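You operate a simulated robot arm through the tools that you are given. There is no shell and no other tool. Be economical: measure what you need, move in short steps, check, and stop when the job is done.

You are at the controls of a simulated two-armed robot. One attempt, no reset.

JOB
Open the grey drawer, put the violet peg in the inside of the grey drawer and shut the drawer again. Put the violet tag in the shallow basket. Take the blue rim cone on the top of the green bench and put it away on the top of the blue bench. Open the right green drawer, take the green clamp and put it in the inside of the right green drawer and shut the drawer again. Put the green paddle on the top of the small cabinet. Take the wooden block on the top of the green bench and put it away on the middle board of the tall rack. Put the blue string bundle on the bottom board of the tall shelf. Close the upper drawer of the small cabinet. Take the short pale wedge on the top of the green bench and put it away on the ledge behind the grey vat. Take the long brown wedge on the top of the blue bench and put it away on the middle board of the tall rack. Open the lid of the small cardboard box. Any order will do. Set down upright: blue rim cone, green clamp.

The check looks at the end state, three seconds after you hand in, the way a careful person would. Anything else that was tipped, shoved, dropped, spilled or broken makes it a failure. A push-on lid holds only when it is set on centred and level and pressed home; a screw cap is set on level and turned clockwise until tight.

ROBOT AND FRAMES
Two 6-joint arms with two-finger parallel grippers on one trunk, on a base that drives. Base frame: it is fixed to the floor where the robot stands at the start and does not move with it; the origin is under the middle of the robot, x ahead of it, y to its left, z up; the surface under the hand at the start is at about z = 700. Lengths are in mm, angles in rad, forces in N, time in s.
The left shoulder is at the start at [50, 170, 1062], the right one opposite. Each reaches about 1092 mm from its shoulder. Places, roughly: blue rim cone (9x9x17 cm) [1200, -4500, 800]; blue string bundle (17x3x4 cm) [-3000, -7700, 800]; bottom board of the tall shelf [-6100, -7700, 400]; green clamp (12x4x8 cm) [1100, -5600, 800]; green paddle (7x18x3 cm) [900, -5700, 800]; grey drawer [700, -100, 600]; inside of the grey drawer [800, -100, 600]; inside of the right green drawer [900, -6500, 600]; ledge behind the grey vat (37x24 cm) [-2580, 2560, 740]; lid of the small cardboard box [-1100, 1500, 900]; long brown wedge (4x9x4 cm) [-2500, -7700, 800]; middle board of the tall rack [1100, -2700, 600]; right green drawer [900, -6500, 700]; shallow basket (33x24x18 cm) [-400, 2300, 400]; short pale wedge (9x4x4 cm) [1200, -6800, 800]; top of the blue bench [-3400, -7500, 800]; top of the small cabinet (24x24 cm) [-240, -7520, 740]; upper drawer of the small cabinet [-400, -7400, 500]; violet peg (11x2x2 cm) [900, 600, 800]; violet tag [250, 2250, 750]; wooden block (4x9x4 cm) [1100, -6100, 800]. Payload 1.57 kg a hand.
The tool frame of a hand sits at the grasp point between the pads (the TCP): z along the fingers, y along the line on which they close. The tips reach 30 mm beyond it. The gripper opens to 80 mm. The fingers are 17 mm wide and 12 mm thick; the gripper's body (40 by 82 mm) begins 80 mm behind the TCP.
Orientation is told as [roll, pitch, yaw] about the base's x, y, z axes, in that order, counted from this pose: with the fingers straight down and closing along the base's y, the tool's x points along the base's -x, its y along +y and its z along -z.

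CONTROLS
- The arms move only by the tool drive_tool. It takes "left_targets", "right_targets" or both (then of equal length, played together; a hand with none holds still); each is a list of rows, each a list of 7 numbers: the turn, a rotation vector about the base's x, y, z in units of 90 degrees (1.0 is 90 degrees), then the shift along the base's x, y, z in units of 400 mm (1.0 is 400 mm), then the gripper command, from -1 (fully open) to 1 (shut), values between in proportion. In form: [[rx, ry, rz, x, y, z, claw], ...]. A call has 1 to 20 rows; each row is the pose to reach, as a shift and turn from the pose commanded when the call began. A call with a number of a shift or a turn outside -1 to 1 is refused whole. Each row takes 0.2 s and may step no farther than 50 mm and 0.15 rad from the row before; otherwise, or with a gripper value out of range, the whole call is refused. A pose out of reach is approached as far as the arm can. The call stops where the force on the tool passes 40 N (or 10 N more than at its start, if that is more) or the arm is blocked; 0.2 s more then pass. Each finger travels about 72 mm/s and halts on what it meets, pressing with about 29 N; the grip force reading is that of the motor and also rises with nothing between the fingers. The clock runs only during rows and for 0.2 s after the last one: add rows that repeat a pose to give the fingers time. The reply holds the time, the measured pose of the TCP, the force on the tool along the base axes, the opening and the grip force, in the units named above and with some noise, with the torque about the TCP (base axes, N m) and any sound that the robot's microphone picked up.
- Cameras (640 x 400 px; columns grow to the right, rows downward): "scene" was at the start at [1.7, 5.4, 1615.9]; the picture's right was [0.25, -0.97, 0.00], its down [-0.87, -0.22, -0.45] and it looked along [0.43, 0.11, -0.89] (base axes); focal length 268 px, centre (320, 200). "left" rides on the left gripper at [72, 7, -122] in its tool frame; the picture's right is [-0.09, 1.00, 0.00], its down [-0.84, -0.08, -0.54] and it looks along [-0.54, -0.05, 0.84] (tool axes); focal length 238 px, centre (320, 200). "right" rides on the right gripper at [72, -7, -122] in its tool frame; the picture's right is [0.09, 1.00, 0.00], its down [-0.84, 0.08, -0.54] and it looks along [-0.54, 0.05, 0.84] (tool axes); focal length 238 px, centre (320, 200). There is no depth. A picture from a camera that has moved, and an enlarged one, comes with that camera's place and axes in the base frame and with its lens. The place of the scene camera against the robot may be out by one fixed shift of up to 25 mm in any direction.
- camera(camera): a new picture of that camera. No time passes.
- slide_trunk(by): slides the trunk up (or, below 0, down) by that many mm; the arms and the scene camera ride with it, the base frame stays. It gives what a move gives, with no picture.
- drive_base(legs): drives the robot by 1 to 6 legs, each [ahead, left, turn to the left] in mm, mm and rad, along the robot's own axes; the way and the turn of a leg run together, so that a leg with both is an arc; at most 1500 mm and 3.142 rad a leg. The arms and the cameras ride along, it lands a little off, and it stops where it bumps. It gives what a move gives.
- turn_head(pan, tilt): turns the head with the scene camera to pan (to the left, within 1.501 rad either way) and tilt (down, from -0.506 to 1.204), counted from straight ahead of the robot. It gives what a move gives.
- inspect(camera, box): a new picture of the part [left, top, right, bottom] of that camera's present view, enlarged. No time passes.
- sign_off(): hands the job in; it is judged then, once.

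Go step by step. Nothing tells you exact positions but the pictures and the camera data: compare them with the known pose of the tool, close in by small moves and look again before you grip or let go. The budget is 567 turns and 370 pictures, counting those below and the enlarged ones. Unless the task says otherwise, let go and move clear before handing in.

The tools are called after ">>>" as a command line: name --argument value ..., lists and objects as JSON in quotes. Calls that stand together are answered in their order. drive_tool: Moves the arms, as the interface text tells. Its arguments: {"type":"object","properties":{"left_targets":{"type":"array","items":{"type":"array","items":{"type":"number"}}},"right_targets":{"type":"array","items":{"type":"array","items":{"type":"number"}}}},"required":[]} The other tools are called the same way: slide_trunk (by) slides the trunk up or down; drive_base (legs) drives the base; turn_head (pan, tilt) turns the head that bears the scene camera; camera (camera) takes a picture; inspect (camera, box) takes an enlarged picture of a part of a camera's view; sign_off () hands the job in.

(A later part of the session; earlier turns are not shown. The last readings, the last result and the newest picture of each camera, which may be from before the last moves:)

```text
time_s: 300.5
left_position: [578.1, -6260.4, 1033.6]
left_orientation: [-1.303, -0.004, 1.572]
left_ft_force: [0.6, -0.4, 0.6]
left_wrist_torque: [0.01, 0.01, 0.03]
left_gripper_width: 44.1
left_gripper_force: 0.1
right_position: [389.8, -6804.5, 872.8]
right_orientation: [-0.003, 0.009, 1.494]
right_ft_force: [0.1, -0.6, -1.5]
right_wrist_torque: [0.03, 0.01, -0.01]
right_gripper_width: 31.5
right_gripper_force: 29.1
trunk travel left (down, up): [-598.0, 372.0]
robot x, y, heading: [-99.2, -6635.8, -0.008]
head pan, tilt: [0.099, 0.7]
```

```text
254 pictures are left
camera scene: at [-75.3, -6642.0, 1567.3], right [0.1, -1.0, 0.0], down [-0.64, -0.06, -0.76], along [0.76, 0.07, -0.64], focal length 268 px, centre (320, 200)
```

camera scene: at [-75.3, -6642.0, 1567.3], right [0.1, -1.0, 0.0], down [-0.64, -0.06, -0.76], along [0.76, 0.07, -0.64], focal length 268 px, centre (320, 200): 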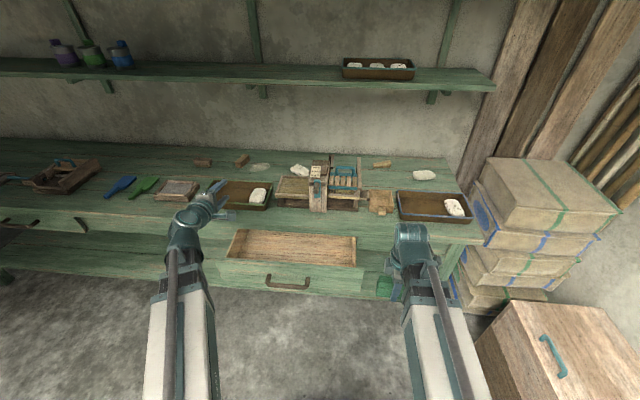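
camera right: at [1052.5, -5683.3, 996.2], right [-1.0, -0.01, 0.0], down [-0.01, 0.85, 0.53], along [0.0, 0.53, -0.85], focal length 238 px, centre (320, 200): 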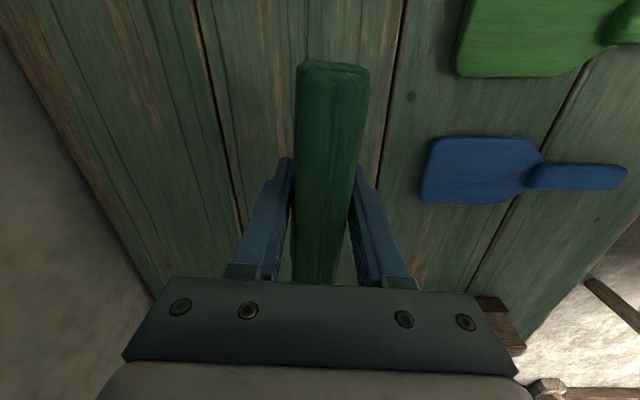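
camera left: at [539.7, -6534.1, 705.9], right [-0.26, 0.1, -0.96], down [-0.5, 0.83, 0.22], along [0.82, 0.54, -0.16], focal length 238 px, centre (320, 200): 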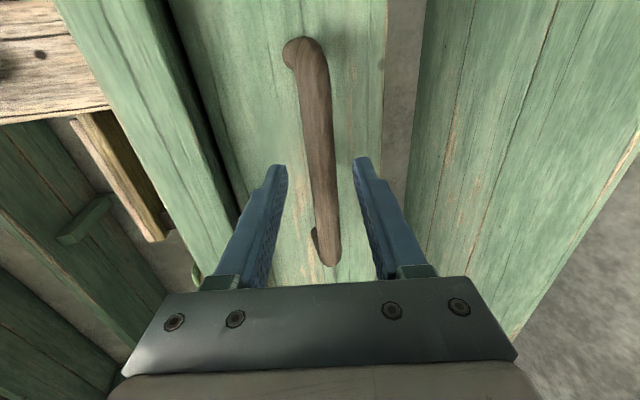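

>>> drive_tool --right_targets '[[0, 0, 0, 0.07, 0.1, 0, 0.8], [0, 0, 0, 0.14, 0.2, 0, 0.8], [0, 0, 0, 0.21, 0.3, 0, 0.8], [0, 0, 0, 0.28, 0.4, 0, 0.8], [0, 0, 0, 0.35, 0.5, 0, 0.8], [0, 0, 0, 0.42, 0.6, 0, 0.8], [0, 0, 0, 0.48, 0.7, 0, 0.8], [0, 0, 0, 0.5375, 0.785, 0, 0.8]]'

>>> camera --camera "right"

>>> camera --camera "scene"

```text
time_s: 302.3
left_position: [577.1, -6260.4, 1034.6]
left_orientation: [-1.304, -0.004, 1.57]
left_ft_force: [-0.1, -1.0, 0.3]
left_wrist_torque: [0.02, -0.04, 0.01]
left_gripper_width: 44.1
left_gripper_force: 0.0
right_position: [603.4, -6487.2, 872.0]
right_orientation: [-0.005, 0.009, 1.494]
right_ft_force: [1.4, 0.1, -1.2]
right_wrist_torque: [0.02, 0.0, 0.03]
right_gripper_width: 31.7
right_gripper_force: 28.5
trunk travel left (down, up): [-598.0, 372.0]
robot x, y, heading: [-105.0, -6644.0, -0.008]
head pan, tilt: [0.099, 0.7]
```

```text
253 pictures are left
camera right: at [604.3, -6557.3, 995.2], right [-1.0, -0.01, 0.0], down [-0.01, 0.85, 0.53], along [-0.01, 0.53, -0.85], focal length 238 px, centre (320, 200)
```

right: 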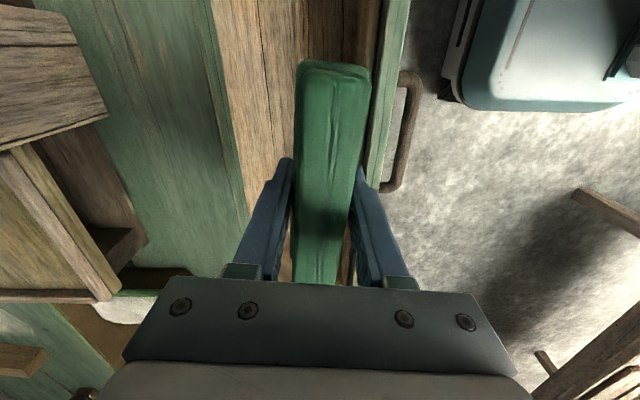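

```text
252 pictures are left
camera scene: at [-75.5, -6641.7, 1567.3], right [0.1, -1.0, 0.0], down [-0.64, -0.06, -0.76], along [0.76, 0.07, -0.64], focal length 268 px, centre (320, 200)
```

scene: 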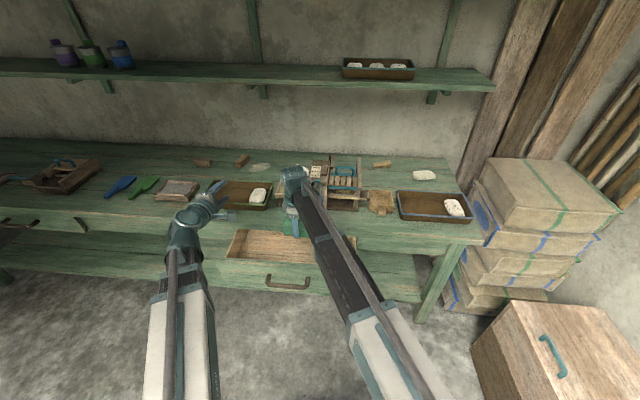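

>>> drive_tool --right_targets '[[0, 0, 0, 0.025, -0.01, 0, 0.8]]'

>>> slide_trunk --by -140

>>> camera --camera "right"

>>> inspect --camera "scene" --box '[200, 150, 400, 275]'

```text
time_s: 302.7
left_position: [578.1, -6261.1, 1036.3]
left_orientation: [-1.304, -0.005, 1.571]
left_ft_force: [0.4, -0.6, 0.1]
left_wrist_torque: [-0.01, 0.01, 0.0]
left_gripper_width: 44.0
left_gripper_force: 0.0
right_position: [612.4, -6492.7, 872.7]
right_orientation: [-0.004, 0.009, 1.497]
right_ft_force: [0.9, -0.2, -1.5]
right_wrist_torque: [0.01, 0.04, 0.0]
right_gripper_width: 31.4
right_gripper_force: 28.3
trunk travel left (down, up): [-598.0, 372.0]
robot x, y, heading: [-99.7, -6638.4, -0.004]
head pan, tilt: [0.099, 0.7]
```

```text
time_s: 304.4
left_position: [576.5, -6261.5, 894.2]
left_orientation: [-1.303, -0.006, 1.572]
left_ft_force: [-0.7, -0.1, -0.1]
left_wrist_torque: [-0.02, -0.01, 0.0]
left_gripper_width: 43.9
left_gripper_force: 0.1
right_position: [612.5, -6492.0, 733.5]
right_orientation: [-0.004, 0.009, 1.493]
right_ft_force: [0.0, -0.3, -0.6]
right_wrist_torque: [0.01, 0.0, 0.02]
right_gripper_width: 31.6
right_gripper_force: 29.4
trunk travel left (down, up): [-458.0, 512.0]
robot x, y, heading: [-101.5, -6638.7, -0.001]
head pan, tilt: [0.099, 0.7]
```

```text
251 pictures are left
camera right: at [614.3, -6561.8, 855.4], right [-1.0, -0.02, 0.0], down [-0.01, 0.85, 0.53], along [-0.01, 0.53, -0.85], focal length 238 px, centre (320, 200)
```

right: 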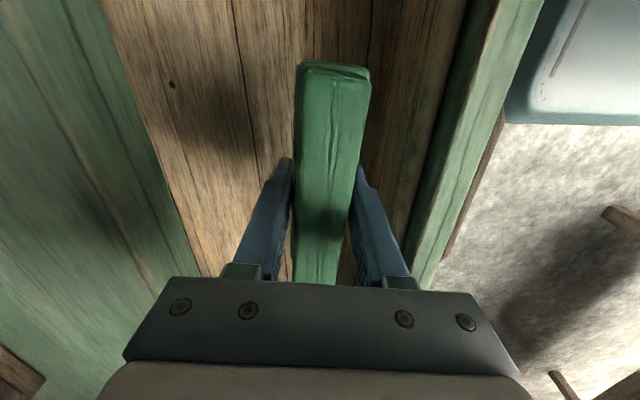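

```text
3.20 times, centred on (300, 212) of scene
camera zoom: at [-75.9, -6642.0, 1427.4], right [0.1, -1.0, 0.0], down [-0.64, -0.06, -0.76], along [0.76, 0.07, -0.64], focal length 859 px, centre (384, 160)
```

zoom: 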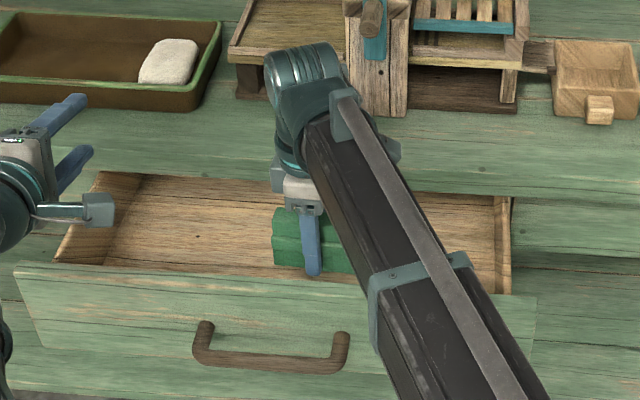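

>>> slide_trunk --by -35

>>> camera --camera "right"

>>> slide_trunk --by -12

>>> slide_trunk --by -8

```text
time_s: 305.2
left_position: [578.1, -6261.5, 860.1]
left_orientation: [-1.304, -0.006, 1.573]
left_ft_force: [0.0, -0.7, -0.7]
left_wrist_torque: [-0.01, 0.0, -0.02]
left_gripper_width: 44.0
left_gripper_force: 0.1
right_position: [612.5, -6491.7, 696.9]
right_orientation: [-0.003, 0.009, 1.494]
right_ft_force: [0.7, -0.5, -1.4]
right_wrist_torque: [0.04, 0.01, -0.01]
right_gripper_width: 31.6
right_gripper_force: 29.2
trunk travel left (down, up): [-423.0, 547.0]
robot x, y, heading: [-103.7, -6641.6, -0.005]
head pan, tilt: [0.099, 0.7]
```

```text
249 pictures are left
camera right: at [614.3, -6561.8, 820.4], right [-1.0, -0.02, 0.0], down [-0.01, 0.85, 0.53], along [-0.01, 0.53, -0.85], focal length 238 px, centre (320, 200)
```

right: 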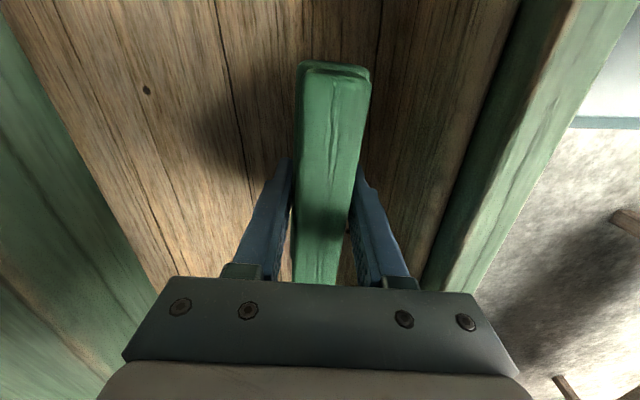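

```text
time_s: 305.8
left_position: [577.5, -6260.9, 848.3]
left_orientation: [-1.304, -0.004, 1.573]
left_ft_force: [-0.1, -0.3, 0.9]
left_wrist_torque: [0.0, 0.03, -0.03]
left_gripper_width: 43.8
left_gripper_force: 0.1
right_position: [613.4, -6491.9, 685.9]
right_orientation: [-0.003, 0.008, 1.495]
right_ft_force: [-0.1, 0.5, -1.2]
right_wrist_torque: [0.02, 0.01, 0.01]
right_gripper_width: 31.5
right_gripper_force: 29.5
trunk travel left (down, up): [-411.0, 559.0]
robot x, y, heading: [-99.1, -6639.5, -0.003]
head pan, tilt: [0.099, 0.7]
```

```text
time_s: 306.4
left_position: [577.4, -6261.3, 839.3]
left_orientation: [-1.305, -0.005, 1.572]
left_ft_force: [-0.1, 0.4, -0.2]
left_wrist_torque: [-0.01, 0.0, 0.0]
left_gripper_width: 44.1
left_gripper_force: 0.1
right_position: [611.8, -6492.7, 677.8]
right_orientation: [-0.003, 0.008, 1.495]
right_ft_force: [-0.7, 0.0, -0.6]
right_wrist_torque: [0.03, -0.02, 0.06]
right_gripper_width: 31.9
right_gripper_force: 29.0
trunk travel left (down, up): [-403.0, 567.0]
robot x, y, heading: [-103.7, -6643.2, -0.008]
head pan, tilt: [0.099, 0.7]
```

>>> slide_trunk --by -9

>>> slide_trunk --by -8

>>> camera --camera "right"

```text
time_s: 306.9
left_position: [578.3, -6260.6, 830.4]
left_orientation: [-1.304, -0.004, 1.573]
left_ft_force: [0.5, 0.3, -0.3]
left_wrist_torque: [-0.02, 0.01, 0.03]
left_gripper_width: 44.1
left_gripper_force: 0.1
right_position: [612.7, -6491.7, 668.5]
right_orientation: [-0.005, 0.008, 1.494]
right_ft_force: [0.6, -0.4, -1.9]
right_wrist_torque: [0.02, 0.0, 0.02]
right_gripper_width: 31.4
right_gripper_force: 29.0
trunk travel left (down, up): [-394.0, 576.0]
robot x, y, heading: [-100.5, -6641.1, -0.007]
head pan, tilt: [0.099, 0.7]
```

```text
time_s: 307.5
left_position: [576.3, -6261.1, 824.8]
left_orientation: [-1.304, -0.006, 1.572]
left_ft_force: [-0.6, 1.1, -0.4]
left_wrist_torque: [-0.04, -0.01, -0.05]
left_gripper_width: 43.9
left_gripper_force: 0.1
right_position: [612.2, -6493.0, 660.9]
right_orientation: [-0.003, 0.008, 1.494]
right_ft_force: [-1.2, 0.3, 16.2]
right_wrist_torque: [0.1, 0.1, 0.0]
right_gripper_width: 31.8
right_gripper_force: 29.1
trunk travel left (down, up): [-386.0, 584.0]
robot x, y, heading: [-100.9, -6639.4, -0.006]
head pan, tilt: [0.099, 0.7]
```

```text
248 pictures are left
camera right: at [613.3, -6561.9, 784.3], right [-1.0, -0.02, 0.0], down [-0.01, 0.84, 0.53], along [-0.01, 0.53, -0.85], focal length 238 px, centre (320, 200)
```

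right: 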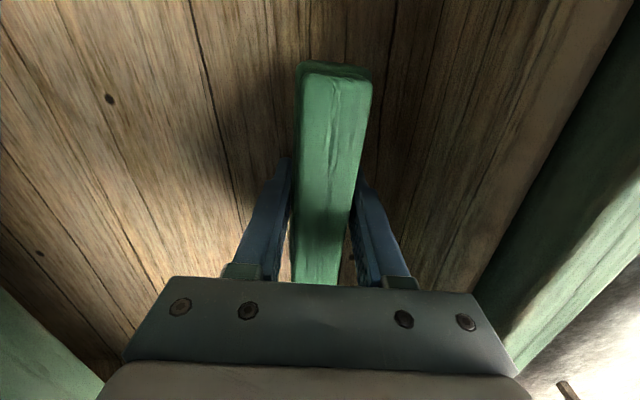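

Contact with the drawer floor. Release, and lift.

>>> drive_tool --right_targets '[[0, 0, 0, 0, 0, 0, 0], [0, 0, 0, 0, 0, 0, -0.5], [0, 0, 0, 0, 0, 0, -0.5]]'

>>> slide_trunk --by 215

>>> camera --camera "right"

```text
time_s: 308.3
left_position: [576.7, -6261.3, 824.2]
left_orientation: [-1.305, -0.005, 1.57]
left_ft_force: [0.1, 0.4, 0.5]
left_wrist_torque: [0.02, 0.0, -0.01]
left_gripper_width: 43.9
left_gripper_force: 0.1
right_position: [611.9, -6493.5, 661.4]
right_orientation: [-0.003, 0.008, 1.495]
right_ft_force: [-2.0, -5.8, 12.0]
right_wrist_torque: [-0.05, 0.49, 0.22]
right_gripper_width: 60.7
right_gripper_force: 0.2
trunk travel left (down, up): [-386.0, 584.0]
robot x, y, heading: [-101.6, -6642.2, -0.002]
head pan, tilt: [0.099, 0.7]
```

```text
time_s: 310.6
left_position: [578.0, -6260.6, 1037.9]
left_orientation: [-1.304, -0.005, 1.573]
left_ft_force: [-0.4, 0.1, 0.0]
left_wrist_torque: [0.0, 0.04, 0.02]
left_gripper_width: 44.0
left_gripper_force: 0.1
right_position: [612.6, -6491.6, 876.4]
right_orientation: [-0.003, 0.009, 1.494]
right_ft_force: [-0.4, 0.0, 0.8]
right_wrist_torque: [-0.02, -0.01, 0.02]
right_gripper_width: 59.8
right_gripper_force: 0.1
trunk travel left (down, up): [-601.0, 369.0]
robot x, y, heading: [-102.2, -6639.5, -0.007]
head pan, tilt: [0.099, 0.7]
```

```text
247 pictures are left
camera right: at [614.4, -6561.7, 998.3], right [-1.0, -0.02, 0.0], down [-0.01, 0.85, 0.53], along [-0.01, 0.53, -0.85], focal length 238 px, centre (320, 200)
```

right: 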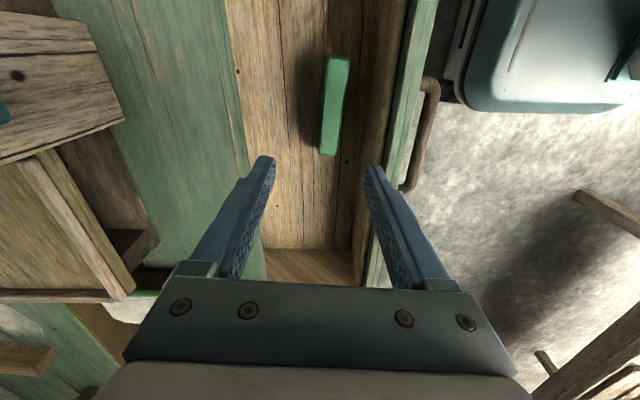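

Clamp sits in the drawer. I reverse out and go to push the drawer shut with the left hand.

>>> drive_tool --right_targets '[[0, 0, 0, -0.07, -0.1, 0, -0.5], [0, 0, 0, -0.14, -0.2, 0, -0.5], [0, 0, 0, -0.21, -0.3, 0, -0.5], [0, 0, 0, -0.28, -0.4, 0, -0.5], [0, 0, 0, -0.35, -0.5, 0, -0.5], [0, 0, 0, -0.42, -0.6, 0, -0.5], [0, 0, 0, -0.48, -0.7, 0, -0.5], [0, 0, 0, -0.5375, -0.785, 0, -0.5]]'

>>> drive_base --legs '[[-155, 0, 0.005]]'

>>> drive_tool --left_targets '[[0, 0, 0, 0, -0.1, 0, -0.1], [0, 0, 0, 0, -0.2, 0, -0.1], [0, 0, 0, 0, -0.3, 0, -0.1], [0, 0, 0, 0, -0.4, 0, -0.1], [0, 0, 0, 0, -0.5, 0, -0.1]]'

>>> slide_trunk --by -358

>>> camera --camera "left"

```text
time_s: 312.4
left_position: [576.9, -6261.1, 1038.6]
left_orientation: [-1.304, -0.006, 1.572]
left_ft_force: [-0.2, 0.4, -0.8]
left_wrist_torque: [0.0, 0.01, 0.0]
left_gripper_width: 44.1
left_gripper_force: 0.0
right_position: [397.5, -6806.6, 876.0]
right_orientation: [-0.003, 0.008, 1.497]
right_ft_force: [-0.5, 0.2, -0.3]
right_wrist_torque: [0.01, -0.02, -0.01]
right_gripper_width: 60.0
right_gripper_force: 0.0
trunk travel left (down, up): [-601.0, 369.0]
robot x, y, heading: [-101.8, -6642.1, -0.002]
head pan, tilt: [0.099, 0.7]
```

```text
time_s: 313.8
left_position: [421.7, -6257.4, 1037.9]
left_orientation: [-1.304, -0.005, 1.577]
left_ft_force: [-0.2, 0.6, -0.3]
left_wrist_torque: [0.0, 0.0, -0.01]
left_gripper_width: 43.9
left_gripper_force: 0.0
right_position: [244.8, -6803.4, 875.7]
right_orientation: [-0.004, 0.009, 1.5]
right_ft_force: [-0.7, -0.2, 1.2]
right_wrist_torque: [0.05, 0.03, -0.03]
right_gripper_width: 60.0
right_gripper_force: 0.1
trunk travel left (down, up): [-601.0, 369.0]
robot x, y, heading: [-254.9, -6640.4, 0.003]
head pan, tilt: [0.099, 0.7]
```

```text
time_s: 315.0
left_position: [422.0, -6456.0, 1038.6]
left_orientation: [-1.304, -0.005, 1.575]
left_ft_force: [1.0, -0.9, -0.2]
left_wrist_torque: [0.02, 0.02, 0.05]
left_gripper_width: 44.0
left_gripper_force: 0.1
right_position: [245.6, -6803.4, 876.7]
right_orientation: [-0.002, 0.01, 1.499]
right_ft_force: [-0.5, -0.1, -0.3]
right_wrist_torque: [-0.02, 0.0, 0.01]
right_gripper_width: 60.1
right_gripper_force: 0.0
trunk travel left (down, up): [-601.0, 369.0]
robot x, y, heading: [-255.2, -6637.9, -0.001]
head pan, tilt: [0.099, 0.7]
```

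```text
time_s: 318.5
left_position: [422.0, -6454.5, 679.3]
left_orientation: [-1.304, -0.005, 1.576]
left_ft_force: [-0.6, 0.6, -0.4]
left_wrist_torque: [0.04, 0.0, -0.01]
left_gripper_width: 44.1
left_gripper_force: 0.1
right_position: [244.3, -6802.3, 517.1]
right_orientation: [-0.004, 0.009, 1.5]
right_ft_force: [0.2, -0.2, -1.2]
right_wrist_torque: [0.04, 0.01, 0.0]
right_gripper_width: 60.1
right_gripper_force: 0.1
trunk travel left (down, up): [-243.0, 727.0]
robot x, y, heading: [-258.3, -6641.7, -0.005]
head pan, tilt: [0.099, 0.7]
```

```text
246 pictures are left
camera left: at [302.1, -6528.2, 705.4], right [-0.26, 0.1, -0.96], down [-0.51, 0.83, 0.22], along [0.82, 0.54, -0.17], focal length 238 px, centre (320, 200)
```

left: 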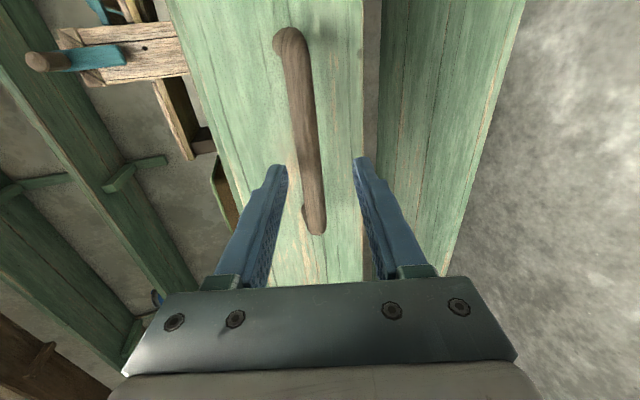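

Aligned. Push it shut.

>>> drive_tool --left_targets '[[0, 0, 0, 0.06, 0, 0, -0.1], [0, 0, 0, 0.11, 0, 0, -0.1], [0, 0, 0, 0.15, 0, 0, -0.1], [0, 0, 0, 0.19, 0, 0, -0.1], [0, 0, 0, 0.23, 0, 0, -0.1], [0, 0, 0, 0.27, 0, 0, -0.1], [0, 0, 0, 0.31, 0, 0, -0.1], [0, 0, 0, 0.35, 0, 0, -0.1], [0, 0, 0, 0.39, 0, 0, -0.1], [0, 0, 0, 0.43, 0, 0, -0.1], [0, 0, 0, 0.47, 0, 0, -0.1], [0, 0, 0, 0.51, 0, 0, -0.1], [0, 0, 0, 0.55, 0, 0, -0.1], [0, 0, 0, 0.58, 0, 0, -0.1], [0, 0, 0, 0.6, 0, 0, -0.1], [0, 0, 0, 0.62, 0, 0, -0.1], [0, 0, 0, 0.64, 0, 0, -0.1], [0, 0, 0, 0.66, 0, 0, -0.1], [0, 0, 0, 0.68, 0, 0, -0.1]]'

>>> camera --camera "scene"

```text
time_s: 322.4
left_position: [680.8, -6456.7, 681.0]
left_orientation: [-1.305, -0.004, 1.575]
left_ft_force: [-17.0, 0.0, 1.7]
left_wrist_torque: [0.02, -0.48, -0.06]
left_gripper_width: 41.6
left_gripper_force: 0.0
right_position: [243.4, -6801.5, 517.9]
right_orientation: [-0.003, 0.007, 1.499]
right_ft_force: [1.0, 0.1, 0.4]
right_wrist_torque: [-0.01, -0.01, -0.04]
right_gripper_width: 60.2
right_gripper_force: 0.1
trunk travel left (down, up): [-243.0, 727.0]
robot x, y, heading: [-255.9, -6639.5, -0.002]
head pan, tilt: [0.099, 0.7]
stopped in row 19 (left hand): the force on the tool passed its limit at 48 N (the readings are from after the stop); the commanded pose is now the measured one
```

```text
245 pictures are left
camera scene: at [-231.3, -6641.6, 1212.4], right [0.1, -0.99, 0.0], down [-0.64, -0.06, -0.77], along [0.76, 0.08, -0.64], focal length 268 px, centre (320, 200)
```

scene: 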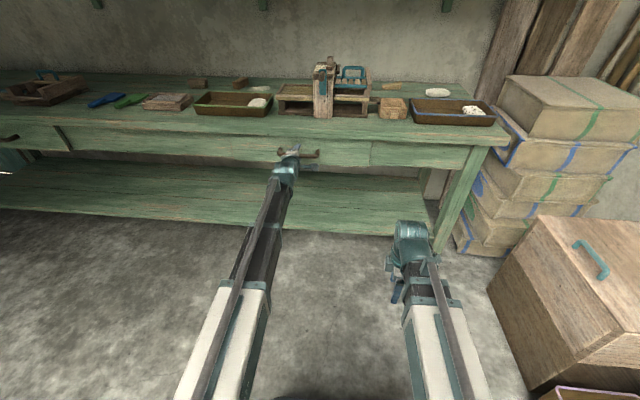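

Drawer shut. Withdraw, raise, and fold the left hand back to fingers-down.

>>> drive_tool --left_targets '[[0, 0, 0, -0.1, 0, 0, -1], [0, 0, 0, -0.2, 0, 0, -1], [0, 0, 0, -0.3, 0, 0, -1], [0, 0, 0, -0.4, 0, 0, -1], [0, 0, 0, -0.5, 0, 0, -1], [0, 0, 0, -0.6, 0, 0, -1]]'

>>> slide_trunk --by 400

>>> drive_tool --left_targets '[[0, 0.0833, 0, -0.0232, 0, -0.0684, -1], [0, 0.1667, 0, -0.0551, 0, -0.1331, -1], [0, 0.25, 0, -0.0952, 0, -0.1931, -1], [0, 0.3333, 0, -0.1428, 0, -0.2474, -1], [0, 0.4167, 0, -0.1971, 0, -0.295, -1], [0, 0.5, 0, -0.2571, 0, -0.3351, -1], [0, 0.5833, 0, -0.3218, 0, -0.367, -1], [0, 0.6667, 0, -0.3902, 0, -0.3902, -1], [0, 0.75, 0, -0.461, 0, -0.4043, -1], [0, 0.8333, 0, -0.533, 0, -0.409, -1]]'

```text
time_s: 323.8
left_position: [443.8, -6455.4, 679.6]
left_orientation: [-1.304, -0.007, 1.574]
left_ft_force: [0.0, 0.3, -0.7]
left_wrist_torque: [0.0, -0.05, -0.01]
left_gripper_width: 80.0
left_gripper_force: 0.0
right_position: [243.8, -6803.8, 518.3]
right_orientation: [-0.002, 0.008, 1.499]
right_ft_force: [0.1, -0.4, 0.8]
right_wrist_torque: [0.01, 0.01, -0.03]
right_gripper_width: 60.2
right_gripper_force: 0.0
trunk travel left (down, up): [-243.0, 727.0]
robot x, y, heading: [-255.7, -6636.9, -0.003]
head pan, tilt: [0.099, 0.7]
```

```text
time_s: 327.6
left_position: [443.3, -6455.1, 1079.2]
left_orientation: [-1.303, -0.005, 1.577]
left_ft_force: [-0.4, -0.9, 0.0]
left_wrist_torque: [0.01, -0.01, 0.01]
left_gripper_width: 79.8
left_gripper_force: 0.0
right_position: [243.9, -6803.4, 918.4]
right_orientation: [-0.004, 0.008, 1.5]
right_ft_force: [0.1, 0.4, 0.1]
right_wrist_torque: [-0.01, -0.01, 0.0]
right_gripper_width: 60.1
right_gripper_force: 0.0
trunk travel left (down, up): [-643.0, 327.0]
robot x, y, heading: [-256.7, -6639.6, 0.001]
head pan, tilt: [0.099, 0.7]
```

```text
time_s: 329.8
left_position: [231.0, -6454.1, 917.4]
left_orientation: [0.007, -0.008, 1.567]
left_ft_force: [0.5, 0.3, 0.8]
left_wrist_torque: [0.03, -0.03, -0.02]
left_gripper_width: 79.8
left_gripper_force: 0.1
right_position: [244.7, -6802.0, 918.6]
right_orientation: [-0.003, 0.009, 1.5]
right_ft_force: [0.0, -0.5, -0.5]
right_wrist_torque: [-0.05, -0.05, -0.03]
right_gripper_width: 59.8
right_gripper_force: 0.0
trunk travel left (down, up): [-643.0, 327.0]
robot x, y, heading: [-256.1, -6643.2, 0.003]
head pan, tilt: [0.099, 0.7]
```

Next the green paddle: I strafe back to it.

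>>> drive_base --legs '[[150, 1050, 0], [270, 0, 0]]'

>>> camera --camera "right"

>>> camera --camera "scene"

```text
time_s: 336.5
left_position: [632.8, -5424.4, 918.7]
left_orientation: [0.005, -0.007, 1.597]
left_ft_force: [-0.1, -0.5, -0.5]
left_wrist_torque: [0.01, 0.01, -0.03]
left_gripper_width: 80.1
left_gripper_force: 0.1
right_position: [656.4, -5773.0, 917.4]
right_orientation: [-0.003, 0.009, 1.529]
right_ft_force: [0.0, 0.0, 0.3]
right_wrist_torque: [-0.05, 0.02, -0.04]
right_gripper_width: 60.1
right_gripper_force: 0.0
trunk travel left (down, up): [-643.0, 327.0]
robot x, y, heading: [155.6, -5622.5, 0.029]
head pan, tilt: [0.099, 0.7]
```

```text
244 pictures are left
camera right: at [660.6, -5842.3, 1040.2], right [-1.0, -0.05, 0.0], down [-0.04, 0.84, 0.53], along [-0.03, 0.53, -0.85], focal length 238 px, centre (320, 200)
```

right: 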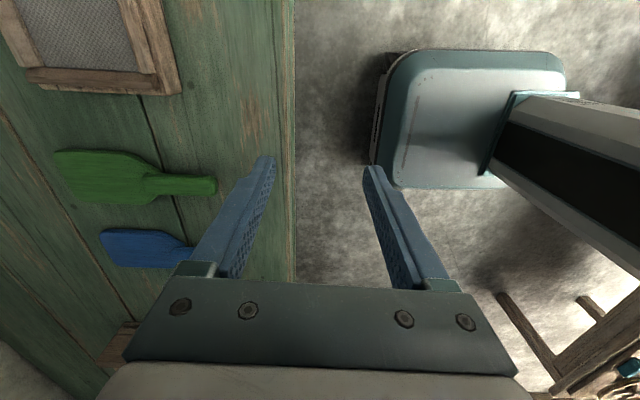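

```text
243 pictures are left
camera scene: at [177.6, -5625.2, 1612.3], right [0.13, -0.99, 0.0], down [-0.64, -0.08, -0.76], along [0.76, 0.1, -0.64], focal length 268 px, centre (320, 200)
```

scene: 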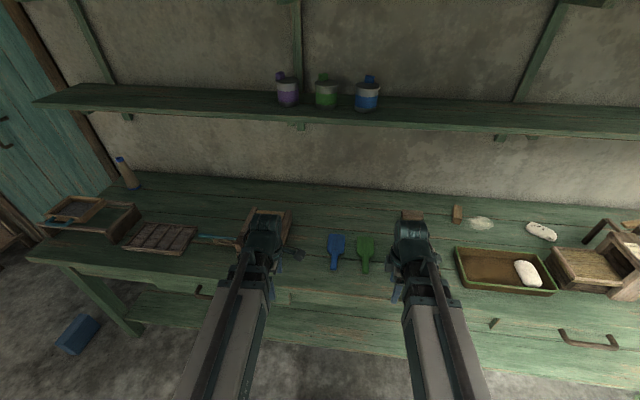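

The green paddle lies along x from 774 to 951 at y ≈ -5707. I rotate the right hand to close along y and go over its neck.

>>> drive_tool --right_targets '[[0, 0, -0.09, 0.04, 0.014, 0, -1], [0, 0, -0.18, 0.08, 0.028, 0, -1], [0, 0, -0.27, 0.12, 0.042, 0, -1], [0, 0, -0.36, 0.16, 0.056, 0, -1], [0, 0, -0.45, 0.2, 0.07, 0, -1], [0, 0, -0.54, 0.24, 0.084, 0, -1], [0, 0, -0.63, 0.28, 0.1, 0, -1], [0, 0, -0.72, 0.32, 0.115, 0, -1], [0, 0, -0.81, 0.36, 0.13, 0, -1], [0, 0, -0.9, 0.4, 0.145, 0, -1], [0, 0, -0.99, 0.44, 0.16, 0, -1], [0, 0, -1, 0.47, 0.167, 0, -1]]'

>>> camera --camera "right"

```text
time_s: 339.1
left_position: [631.3, -5426.6, 917.3]
left_orientation: [0.007, -0.008, 1.598]
left_ft_force: [0.2, -0.5, 0.1]
left_wrist_torque: [0.01, 0.0, 0.0]
left_gripper_width: 79.8
left_gripper_force: 0.0
right_position: [842.4, -5705.1, 919.0]
right_orientation: [-0.005, 0.009, -0.044]
right_ft_force: [-0.4, -0.2, 0.5]
right_wrist_torque: [0.01, 0.02, -0.02]
right_gripper_width: 80.1
right_gripper_force: 0.0
trunk travel left (down, up): [-643.0, 327.0]
robot x, y, heading: [151.3, -5626.2, 0.031]
head pan, tilt: [0.099, 0.7]
```

```text
242 pictures are left
camera right: at [772.7, -5707.0, 1040.3], right [-0.05, 1.0, 0.0], down [0.84, 0.04, 0.53], along [0.53, 0.02, -0.85], focal length 238 px, centre (320, 200)
```

right: 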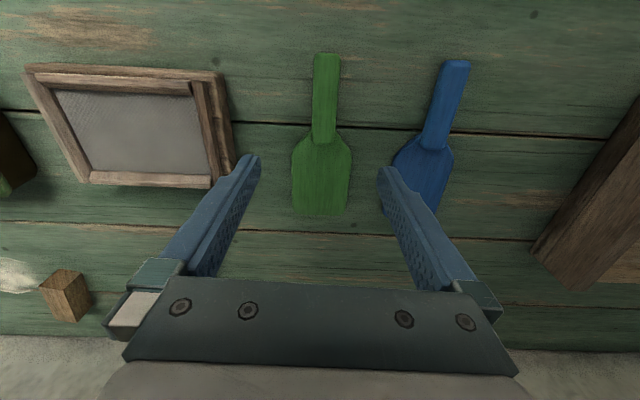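

>>> drive_tool --right_targets '[[0, 0, 0, -0.035, 0.01, 0, -1]]'

>>> slide_trunk --by -103

>>> camera --camera "right"

```text
time_s: 339.5
left_position: [631.8, -5424.3, 917.9]
left_orientation: [0.005, -0.007, 1.597]
left_ft_force: [-0.8, 0.5, 0.6]
left_wrist_torque: [-0.02, 0.0, 0.03]
left_gripper_width: 80.1
left_gripper_force: 0.1
right_position: [829.1, -5702.1, 918.4]
right_orientation: [-0.003, 0.008, -0.042]
right_ft_force: [0.8, 1.0, 0.4]
right_wrist_torque: [-0.01, 0.0, -0.02]
right_gripper_width: 80.0
right_gripper_force: 0.1
trunk travel left (down, up): [-643.0, 327.0]
robot x, y, heading: [150.4, -5623.6, 0.034]
head pan, tilt: [0.099, 0.7]
```

```text
time_s: 340.9
left_position: [631.8, -5424.2, 814.9]
left_orientation: [0.005, -0.007, 1.596]
left_ft_force: [0.8, 0.6, -0.4]
left_wrist_torque: [-0.02, -0.01, -0.03]
left_gripper_width: 79.9
left_gripper_force: 0.0
right_position: [828.8, -5701.5, 814.7]
right_orientation: [-0.004, 0.011, -0.042]
right_ft_force: [-0.5, 0.2, 0.1]
right_wrist_torque: [0.0, 0.01, 0.02]
right_gripper_width: 80.2
right_gripper_force: 0.0
trunk travel left (down, up): [-540.0, 430.0]
robot x, y, heading: [152.0, -5621.5, 0.032]
head pan, tilt: [0.099, 0.7]
```

```text
241 pictures are left
camera right: at [758.4, -5703.8, 937.5], right [-0.05, 1.0, 0.0], down [0.84, 0.04, 0.53], along [0.53, 0.03, -0.85], focal length 238 px, centre (320, 200)
```

right: 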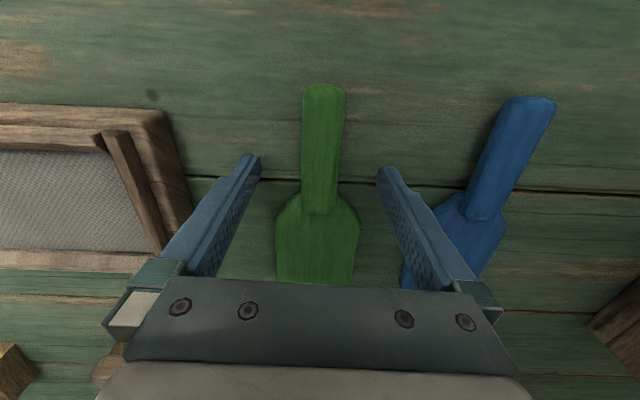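

>>> drive_tool --right_targets '[[0, 0, 0, 0, 0, 0, 0], [0, 0, 0, 0, 0, 0, 0.9], [0, 0, 0, 0, 0, 0, 0.9], [0, 0, 0, 0, 0, 0, 0.9], [0, 0, 0, 0, 0, 0, 0.9]]'

>>> slide_trunk --by 110

>>> camera --camera "right"

```text
time_s: 342.1
left_position: [632.9, -5424.9, 814.1]
left_orientation: [0.006, -0.006, 1.596]
left_ft_force: [0.6, -0.1, -0.3]
left_wrist_torque: [0.0, -0.01, 0.01]
left_gripper_width: 80.3
left_gripper_force: 0.0
right_position: [828.6, -5702.3, 815.5]
right_orientation: [-0.005, 0.009, -0.041]
right_ft_force: [0.3, 0.9, -0.3]
right_wrist_torque: [0.04, 0.01, 0.01]
right_gripper_width: 23.3
right_gripper_force: 29.3
trunk travel left (down, up): [-540.0, 430.0]
robot x, y, heading: [152.2, -5622.4, 0.032]
head pan, tilt: [0.099, 0.7]
```

```text
time_s: 343.5
left_position: [631.8, -5424.3, 924.7]
left_orientation: [0.005, -0.006, 1.597]
left_ft_force: [0.7, -0.6, -0.1]
left_wrist_torque: [0.01, 0.03, 0.0]
left_gripper_width: 80.2
left_gripper_force: 0.0
right_position: [828.9, -5702.7, 926.0]
right_orientation: [-0.004, 0.009, -0.042]
right_ft_force: [-0.3, 1.0, -1.5]
right_wrist_torque: [-0.05, 0.06, 0.01]
right_gripper_width: 23.5
right_gripper_force: 29.1
trunk travel left (down, up): [-650.0, 320.0]
robot x, y, heading: [151.6, -5625.8, 0.029]
head pan, tilt: [0.099, 0.7]
```

```text
240 pictures are left
camera right: at [758.7, -5703.8, 1047.2], right [-0.05, 1.0, 0.0], down [0.84, 0.04, 0.53], along [0.53, 0.03, -0.85], focal length 238 px, centre (320, 200)
```

right: 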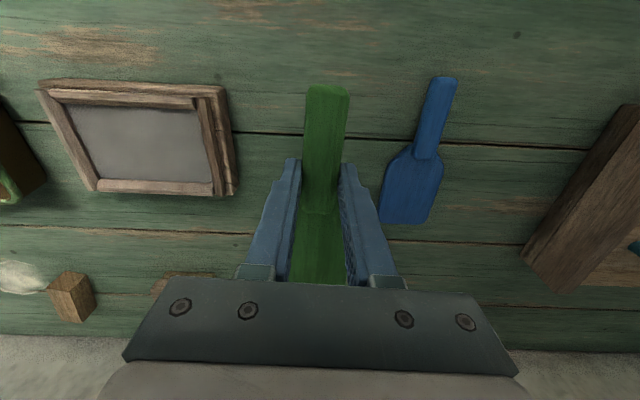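

Paddle held. Retract a little and move along to the blue-rim cone with the left hand.

>>> drive_tool --right_targets '[[0, 0, 0, -0.12, 0, 0, 0.9], [0, 0, 0, -0.24, 0, 0, 0.9], [0, 0, 0, -0.36, 0, 0, 0.9]]'

>>> drive_base --legs '[[0, 900, -0.03], [110, 0, 0]]'

>>> turn_head --pan 0.1 --tilt 0.5

>>> camera --camera "scene"

>>> camera --camera "left"

```text
time_s: 344.3
left_position: [631.6, -5424.4, 925.6]
left_orientation: [0.005, -0.005, 1.597]
left_ft_force: [0.6, 0.2, -0.9]
left_wrist_torque: [-0.01, 0.04, -0.02]
left_gripper_width: 79.7
left_gripper_force: 0.1
right_position: [682.5, -5700.9, 925.5]
right_orientation: [-0.003, 0.009, -0.042]
right_ft_force: [0.0, -0.4, -1.3]
right_wrist_torque: [0.0, 0.01, 0.04]
right_gripper_width: 23.3
right_gripper_force: 29.0
right hand out of reach, approached as far as the arm can: row 3
trunk travel left (down, up): [-650.0, 320.0]
robot x, y, heading: [152.3, -5626.0, 0.03]
head pan, tilt: [0.099, 0.7]
```

```text
time_s: 349.8
left_position: [730.1, -4544.9, 924.7]
left_orientation: [0.007, -0.009, 1.579]
left_ft_force: [-0.5, 0.1, 0.0]
left_wrist_torque: [0.01, 0.01, -0.02]
left_gripper_width: 79.9
left_gripper_force: 0.1
right_position: [777.3, -4823.8, 924.7]
right_orientation: [-0.003, 0.009, -0.063]
right_ft_force: [0.6, 0.2, -1.9]
right_wrist_torque: [-0.02, 0.07, 0.0]
right_gripper_width: 23.3
right_gripper_force: 29.4
trunk travel left (down, up): [-650.0, 320.0]
robot x, y, heading: [244.2, -4739.1, 0.012]
head pan, tilt: [0.099, 0.7]
```

```text
time_s: 350.5
left_position: [729.9, -4545.2, 925.3]
left_orientation: [0.006, -0.009, 1.577]
left_ft_force: [0.1, -1.4, 0.0]
left_wrist_torque: [-0.03, 0.03, -0.01]
left_gripper_width: 79.9
left_gripper_force: 0.0
right_position: [776.7, -4822.4, 925.0]
right_orientation: [-0.002, 0.009, -0.06]
right_ft_force: [0.6, -0.2, -1.2]
right_wrist_torque: [0.02, 0.04, -0.01]
right_gripper_width: 23.2
right_gripper_force: 29.2
trunk travel left (down, up): [-650.0, 320.0]
robot x, y, heading: [245.5, -4733.4, 0.015]
head pan, tilt: [0.099, 0.499]
```

```text
239 pictures are left
camera scene: at [276.8, -4736.8, 1637.0], right [0.11, -0.99, 0.0], down [-0.48, -0.05, -0.88], along [0.87, 0.1, -0.48], focal length 268 px, centre (320, 200)
```

scene: 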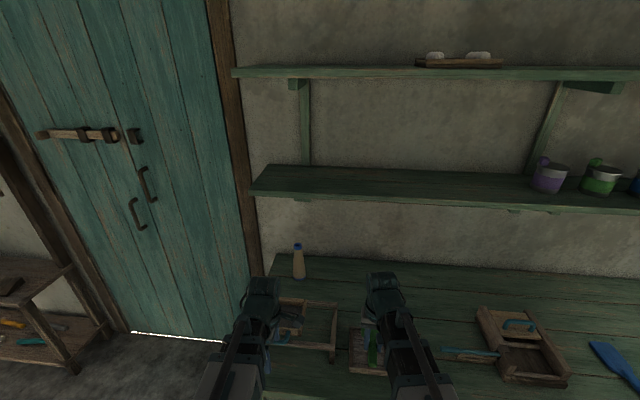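

```text
238 pictures are left
camera left: at [723.6, -4619.1, 1046.6], right [-1.0, 0.09, 0.01], down [0.08, 0.83, 0.55], along [0.04, 0.55, -0.84], focal length 238 px, centre (320, 200)
```

left: 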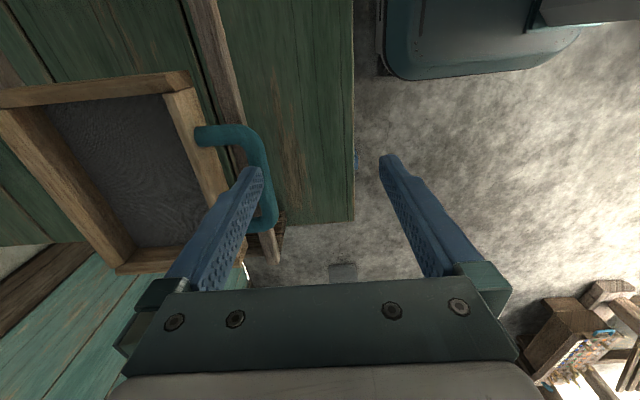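

>>> inspect --camera "scene" --box '[240, 230, 400, 330]'

```text
4.00 times, centred on (320, 280) of scene
camera zoom: at [276.8, -4736.8, 1637.0], right [0.11, -0.99, 0.0], down [-0.48, -0.05, -0.88], along [0.87, 0.1, -0.48], focal length 1074 px, centre (320, -120)
```

zoom: 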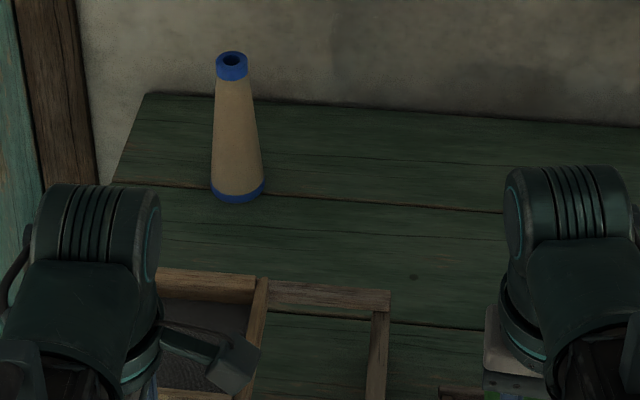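

The cone stands at about [1128, -4543], 17 cm tall, 4–6 cm thick. I turn the left hand to close along y and approach from the front.

>>> drive_tool --left_targets '[[0, 0, -0.09, 0, 0, 0, -1], [0, 0, -0.18, 0, 0, 0, -1], [0, 0, -0.27, 0, 0, 0, -1], [0, 0, -0.36, 0, 0, 0, -1], [0, 0, -0.45, 0, 0, 0, -1], [0, 0, -0.54, 0, 0, 0, -1], [0, 0, -0.63, 0, 0, 0, -1], [0, 0, -0.72, 0, 0, 0, -1], [0, 0, -0.81, 0, 0, 0, -1], [0, 0, -0.9, 0, 0, 0, -1], [0, 0, -0.99, 0, 0, 0, -1], [0, 0, -1, 0, 0, 0, -1]]'

>>> camera --camera "left"

```text
time_s: 353.1
left_position: [728.3, -4547.0, 925.2]
left_orientation: [0.006, -0.006, 0.002]
left_ft_force: [0.2, -0.3, 0.0]
left_wrist_torque: [0.02, 0.02, 0.0]
left_gripper_width: 79.9
left_gripper_force: 0.0
right_position: [775.0, -4822.2, 924.9]
right_orientation: [-0.003, 0.01, -0.06]
right_ft_force: [0.3, 1.2, -1.1]
right_wrist_torque: [-0.02, 0.03, -0.01]
right_gripper_width: 23.4
right_gripper_force: 29.0
trunk travel left (down, up): [-650.0, 320.0]
robot x, y, heading: [246.3, -4732.2, 0.017]
head pan, tilt: [0.099, 0.499]
```

```text
236 pictures are left
camera left: at [656.1, -4540.7, 1046.6], right [0.09, 1.0, 0.01], down [0.83, -0.08, 0.55], along [0.55, -0.04, -0.84], focal length 238 px, centre (320, 200)
```

left: 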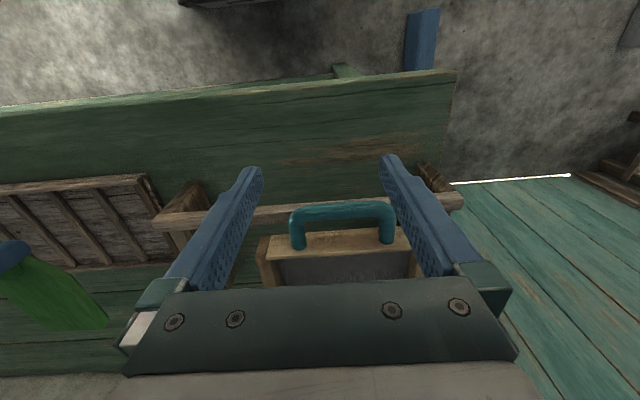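

>>> slide_trunk --by -10

>>> drive_tool --left_targets '[[0, 0, 0, 0.1, 0.01, 0, -1], [0, 0, 0, 0.2, 0.01, 0, -1], [0, 0, 0, 0.3, 0.01, 0, -1], [0, 0, 0, 0.4, 0.01, 0, -1], [0, 0, 0, 0.5, 0.01, 0, -1], [0, 0, 0, 0.6, 0.01, 0, -1], [0, 0, 0, 0.68, 0.01, 0, -1]]'

>>> camera --camera "left"

>>> inspect --camera "scene" --box '[220, 220, 380, 320]'

```text
time_s: 353.7
left_position: [729.3, -4545.8, 915.1]
left_orientation: [0.007, -0.007, 0.006]
left_ft_force: [-0.5, 0.0, 0.5]
left_wrist_torque: [-0.03, -0.03, 0.02]
left_gripper_width: 79.8
left_gripper_force: 0.1
right_position: [775.1, -4822.8, 915.3]
right_orientation: [-0.003, 0.01, -0.061]
right_ft_force: [0.4, -0.6, -1.1]
right_wrist_torque: [-0.04, 0.04, 0.01]
right_gripper_width: 23.3
right_gripper_force: 29.2
trunk travel left (down, up): [-640.0, 330.0]
robot x, y, heading: [244.1, -4734.4, 0.014]
head pan, tilt: [0.099, 0.499]
```

```text
time_s: 354.2
left_position: [761.7, -4538.2, 914.9]
left_orientation: [0.006, 0.025, 0.016]
left_ft_force: [-5.0, 0.1, 0.9]
left_wrist_torque: [0.05, 0.11, 0.19]
left_gripper_width: 80.2
left_gripper_force: 0.0
right_position: [776.5, -4823.1, 915.2]
right_orientation: [-0.004, 0.008, -0.061]
right_ft_force: [0.8, 0.3, -1.0]
right_wrist_torque: [0.03, 0.1, -0.02]
right_gripper_width: 23.2
right_gripper_force: 29.2
trunk travel left (down, up): [-640.0, 330.0]
robot x, y, heading: [247.7, -4739.0, 0.009]
head pan, tilt: [0.099, 0.499]
stopped in row 2 (left hand): the force on the tool passed its limit at 66 N (the readings are from after the stop); the commanded pose is now the measured one
```

```text
235 pictures are left
camera left: at [692.2, -4534.6, 1038.6], right [0.08, 1.0, 0.0], down [0.85, -0.07, 0.52], along [0.52, -0.04, -0.85], focal length 238 px, centre (320, 200)
```

left: 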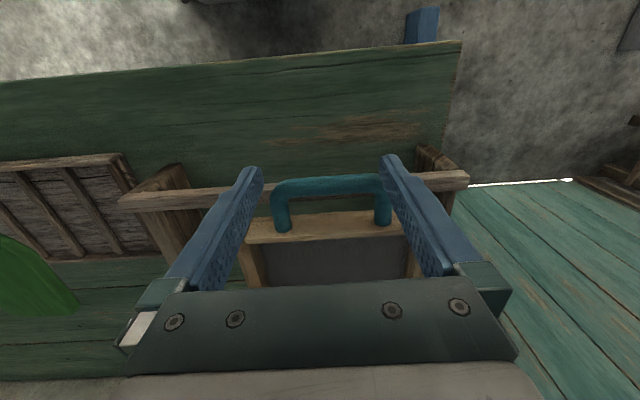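

```text
4.00 times, centred on (300, 270) of scene
camera zoom: at [277.4, -4736.8, 1627.1], right [0.11, -0.99, 0.0], down [-0.48, -0.05, -0.88], along [0.87, 0.1, -0.48], focal length 1074 px, centre (400, -80)
```

zoom: 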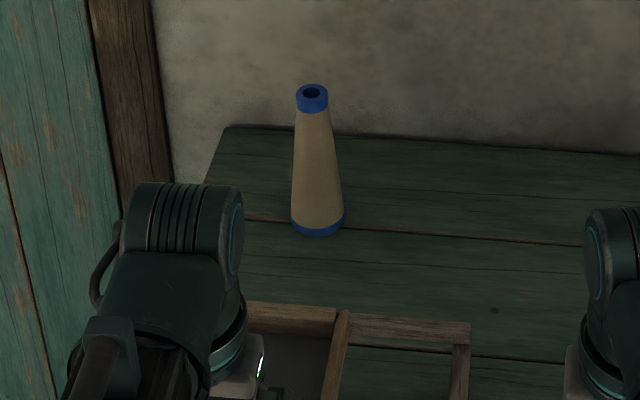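

A finger touched the mould's upright handle; the mould has not moved. I back off, raise, pass over it, and come down behind it in front of the cone.

>>> drive_tool --left_targets '[[0, 0, 0, -0.05, -0.01, 0, -1], [0, 0, 0, -0.08, -0.015, 0, -1]]'

>>> slide_trunk --by 70

>>> camera --camera "left"

```text
time_s: 354.8
left_position: [729.2, -4547.3, 914.5]
left_orientation: [0.005, 0.021, 0.015]
left_ft_force: [-0.4, -0.1, 0.7]
left_wrist_torque: [-0.02, -0.01, 0.01]
left_gripper_width: 80.1
left_gripper_force: 0.1
right_position: [775.4, -4823.8, 914.8]
right_orientation: [-0.004, 0.008, -0.062]
right_ft_force: [0.4, -0.2, -1.1]
right_wrist_torque: [0.0, 0.04, 0.05]
right_gripper_width: 23.5
right_gripper_force: 28.6
trunk travel left (down, up): [-640.0, 330.0]
robot x, y, heading: [243.9, -4733.0, 0.006]
head pan, tilt: [0.099, 0.499]
```

```text
time_s: 355.9
left_position: [728.9, -4545.5, 984.8]
left_orientation: [0.005, 0.022, 0.015]
left_ft_force: [-1.0, -0.4, -0.9]
left_wrist_torque: [0.02, 0.02, -0.01]
left_gripper_width: 80.1
left_gripper_force: 0.0
right_position: [776.5, -4822.8, 984.3]
right_orientation: [-0.005, 0.009, -0.061]
right_ft_force: [0.3, -0.8, -0.7]
right_wrist_torque: [-0.01, 0.06, 0.01]
right_gripper_width: 23.5
right_gripper_force: 29.0
trunk travel left (down, up): [-710.0, 260.0]
robot x, y, heading: [245.8, -4736.5, 0.009]
head pan, tilt: [0.099, 0.499]
```

```text
233 pictures are left
camera left: at [659.5, -4541.9, 1108.6], right [0.08, 1.0, 0.0], down [0.85, -0.07, 0.52], along [0.52, -0.04, -0.85], focal length 238 px, centre (320, 200)
```

left: 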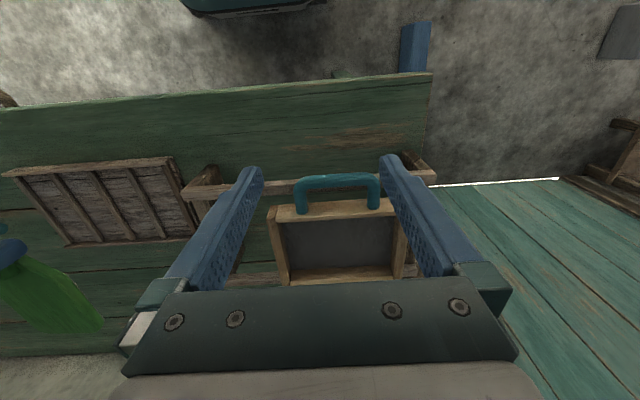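

>>> drive_tool --left_targets '[[0, 0, 0, 0.1, 0.005, 0, -1], [0, 0, 0, 0.2, 0.005, 0, -1], [0, 0, 0, 0.3, 0.005, 0, -1], [0, 0, 0, 0.4, 0.005, 0, -1], [0, 0, 0, 0.5, 0.005, 0, -1], [0, 0, 0, 0.6, 0.005, 0, -1], [0, 0, 0, 0.69, 0.005, 0, -1]]'

>>> camera --camera "left"

>>> camera --camera "scene"

```text
time_s: 357.5
left_position: [1009.5, -4544.3, 984.0]
left_orientation: [0.004, 0.023, 0.015]
left_ft_force: [0.4, 0.6, 0.0]
left_wrist_torque: [-0.02, -0.04, 0.02]
left_gripper_width: 80.0
left_gripper_force: 0.0
left hand out of reach, approached as far as the arm can: row 5
right_position: [775.8, -4822.6, 985.6]
right_orientation: [-0.004, 0.009, -0.061]
right_ft_force: [0.3, -0.8, -0.5]
right_wrist_torque: [0.01, 0.07, 0.02]
right_gripper_width: 23.4
right_gripper_force: 28.6
trunk travel left (down, up): [-710.0, 260.0]
robot x, y, heading: [242.4, -4736.2, 0.012]
head pan, tilt: [0.099, 0.499]
```

```text
232 pictures are left
camera left: at [939.4, -4541.2, 1108.3], right [0.08, 1.0, 0.0], down [0.85, -0.07, 0.52], along [0.52, -0.04, -0.85], focal length 238 px, centre (320, 200)
```

left: 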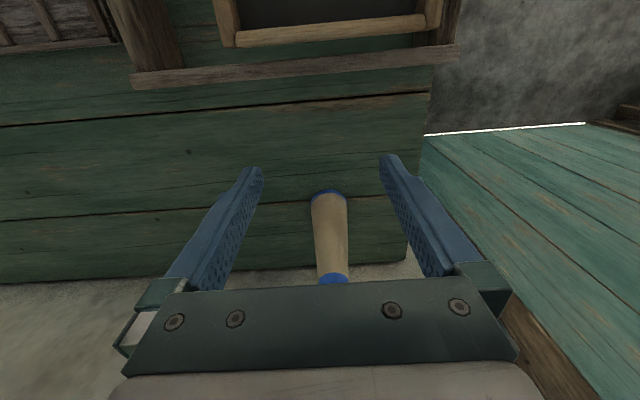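

```text
231 pictures are left
camera scene: at [277.3, -4736.8, 1697.0], right [0.11, -0.99, 0.0], down [-0.48, -0.05, -0.88], along [0.87, 0.1, -0.48], focal length 268 px, centre (320, 200)
```

scene: 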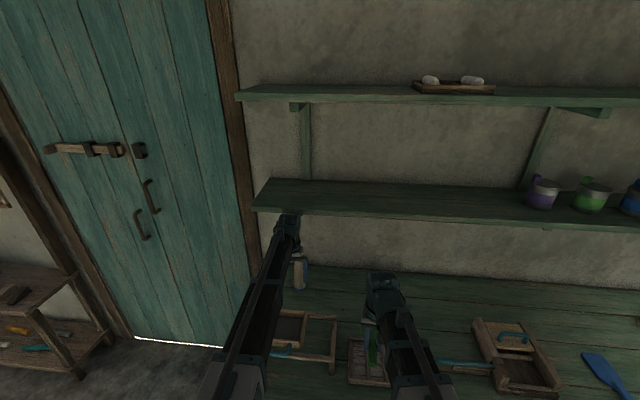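

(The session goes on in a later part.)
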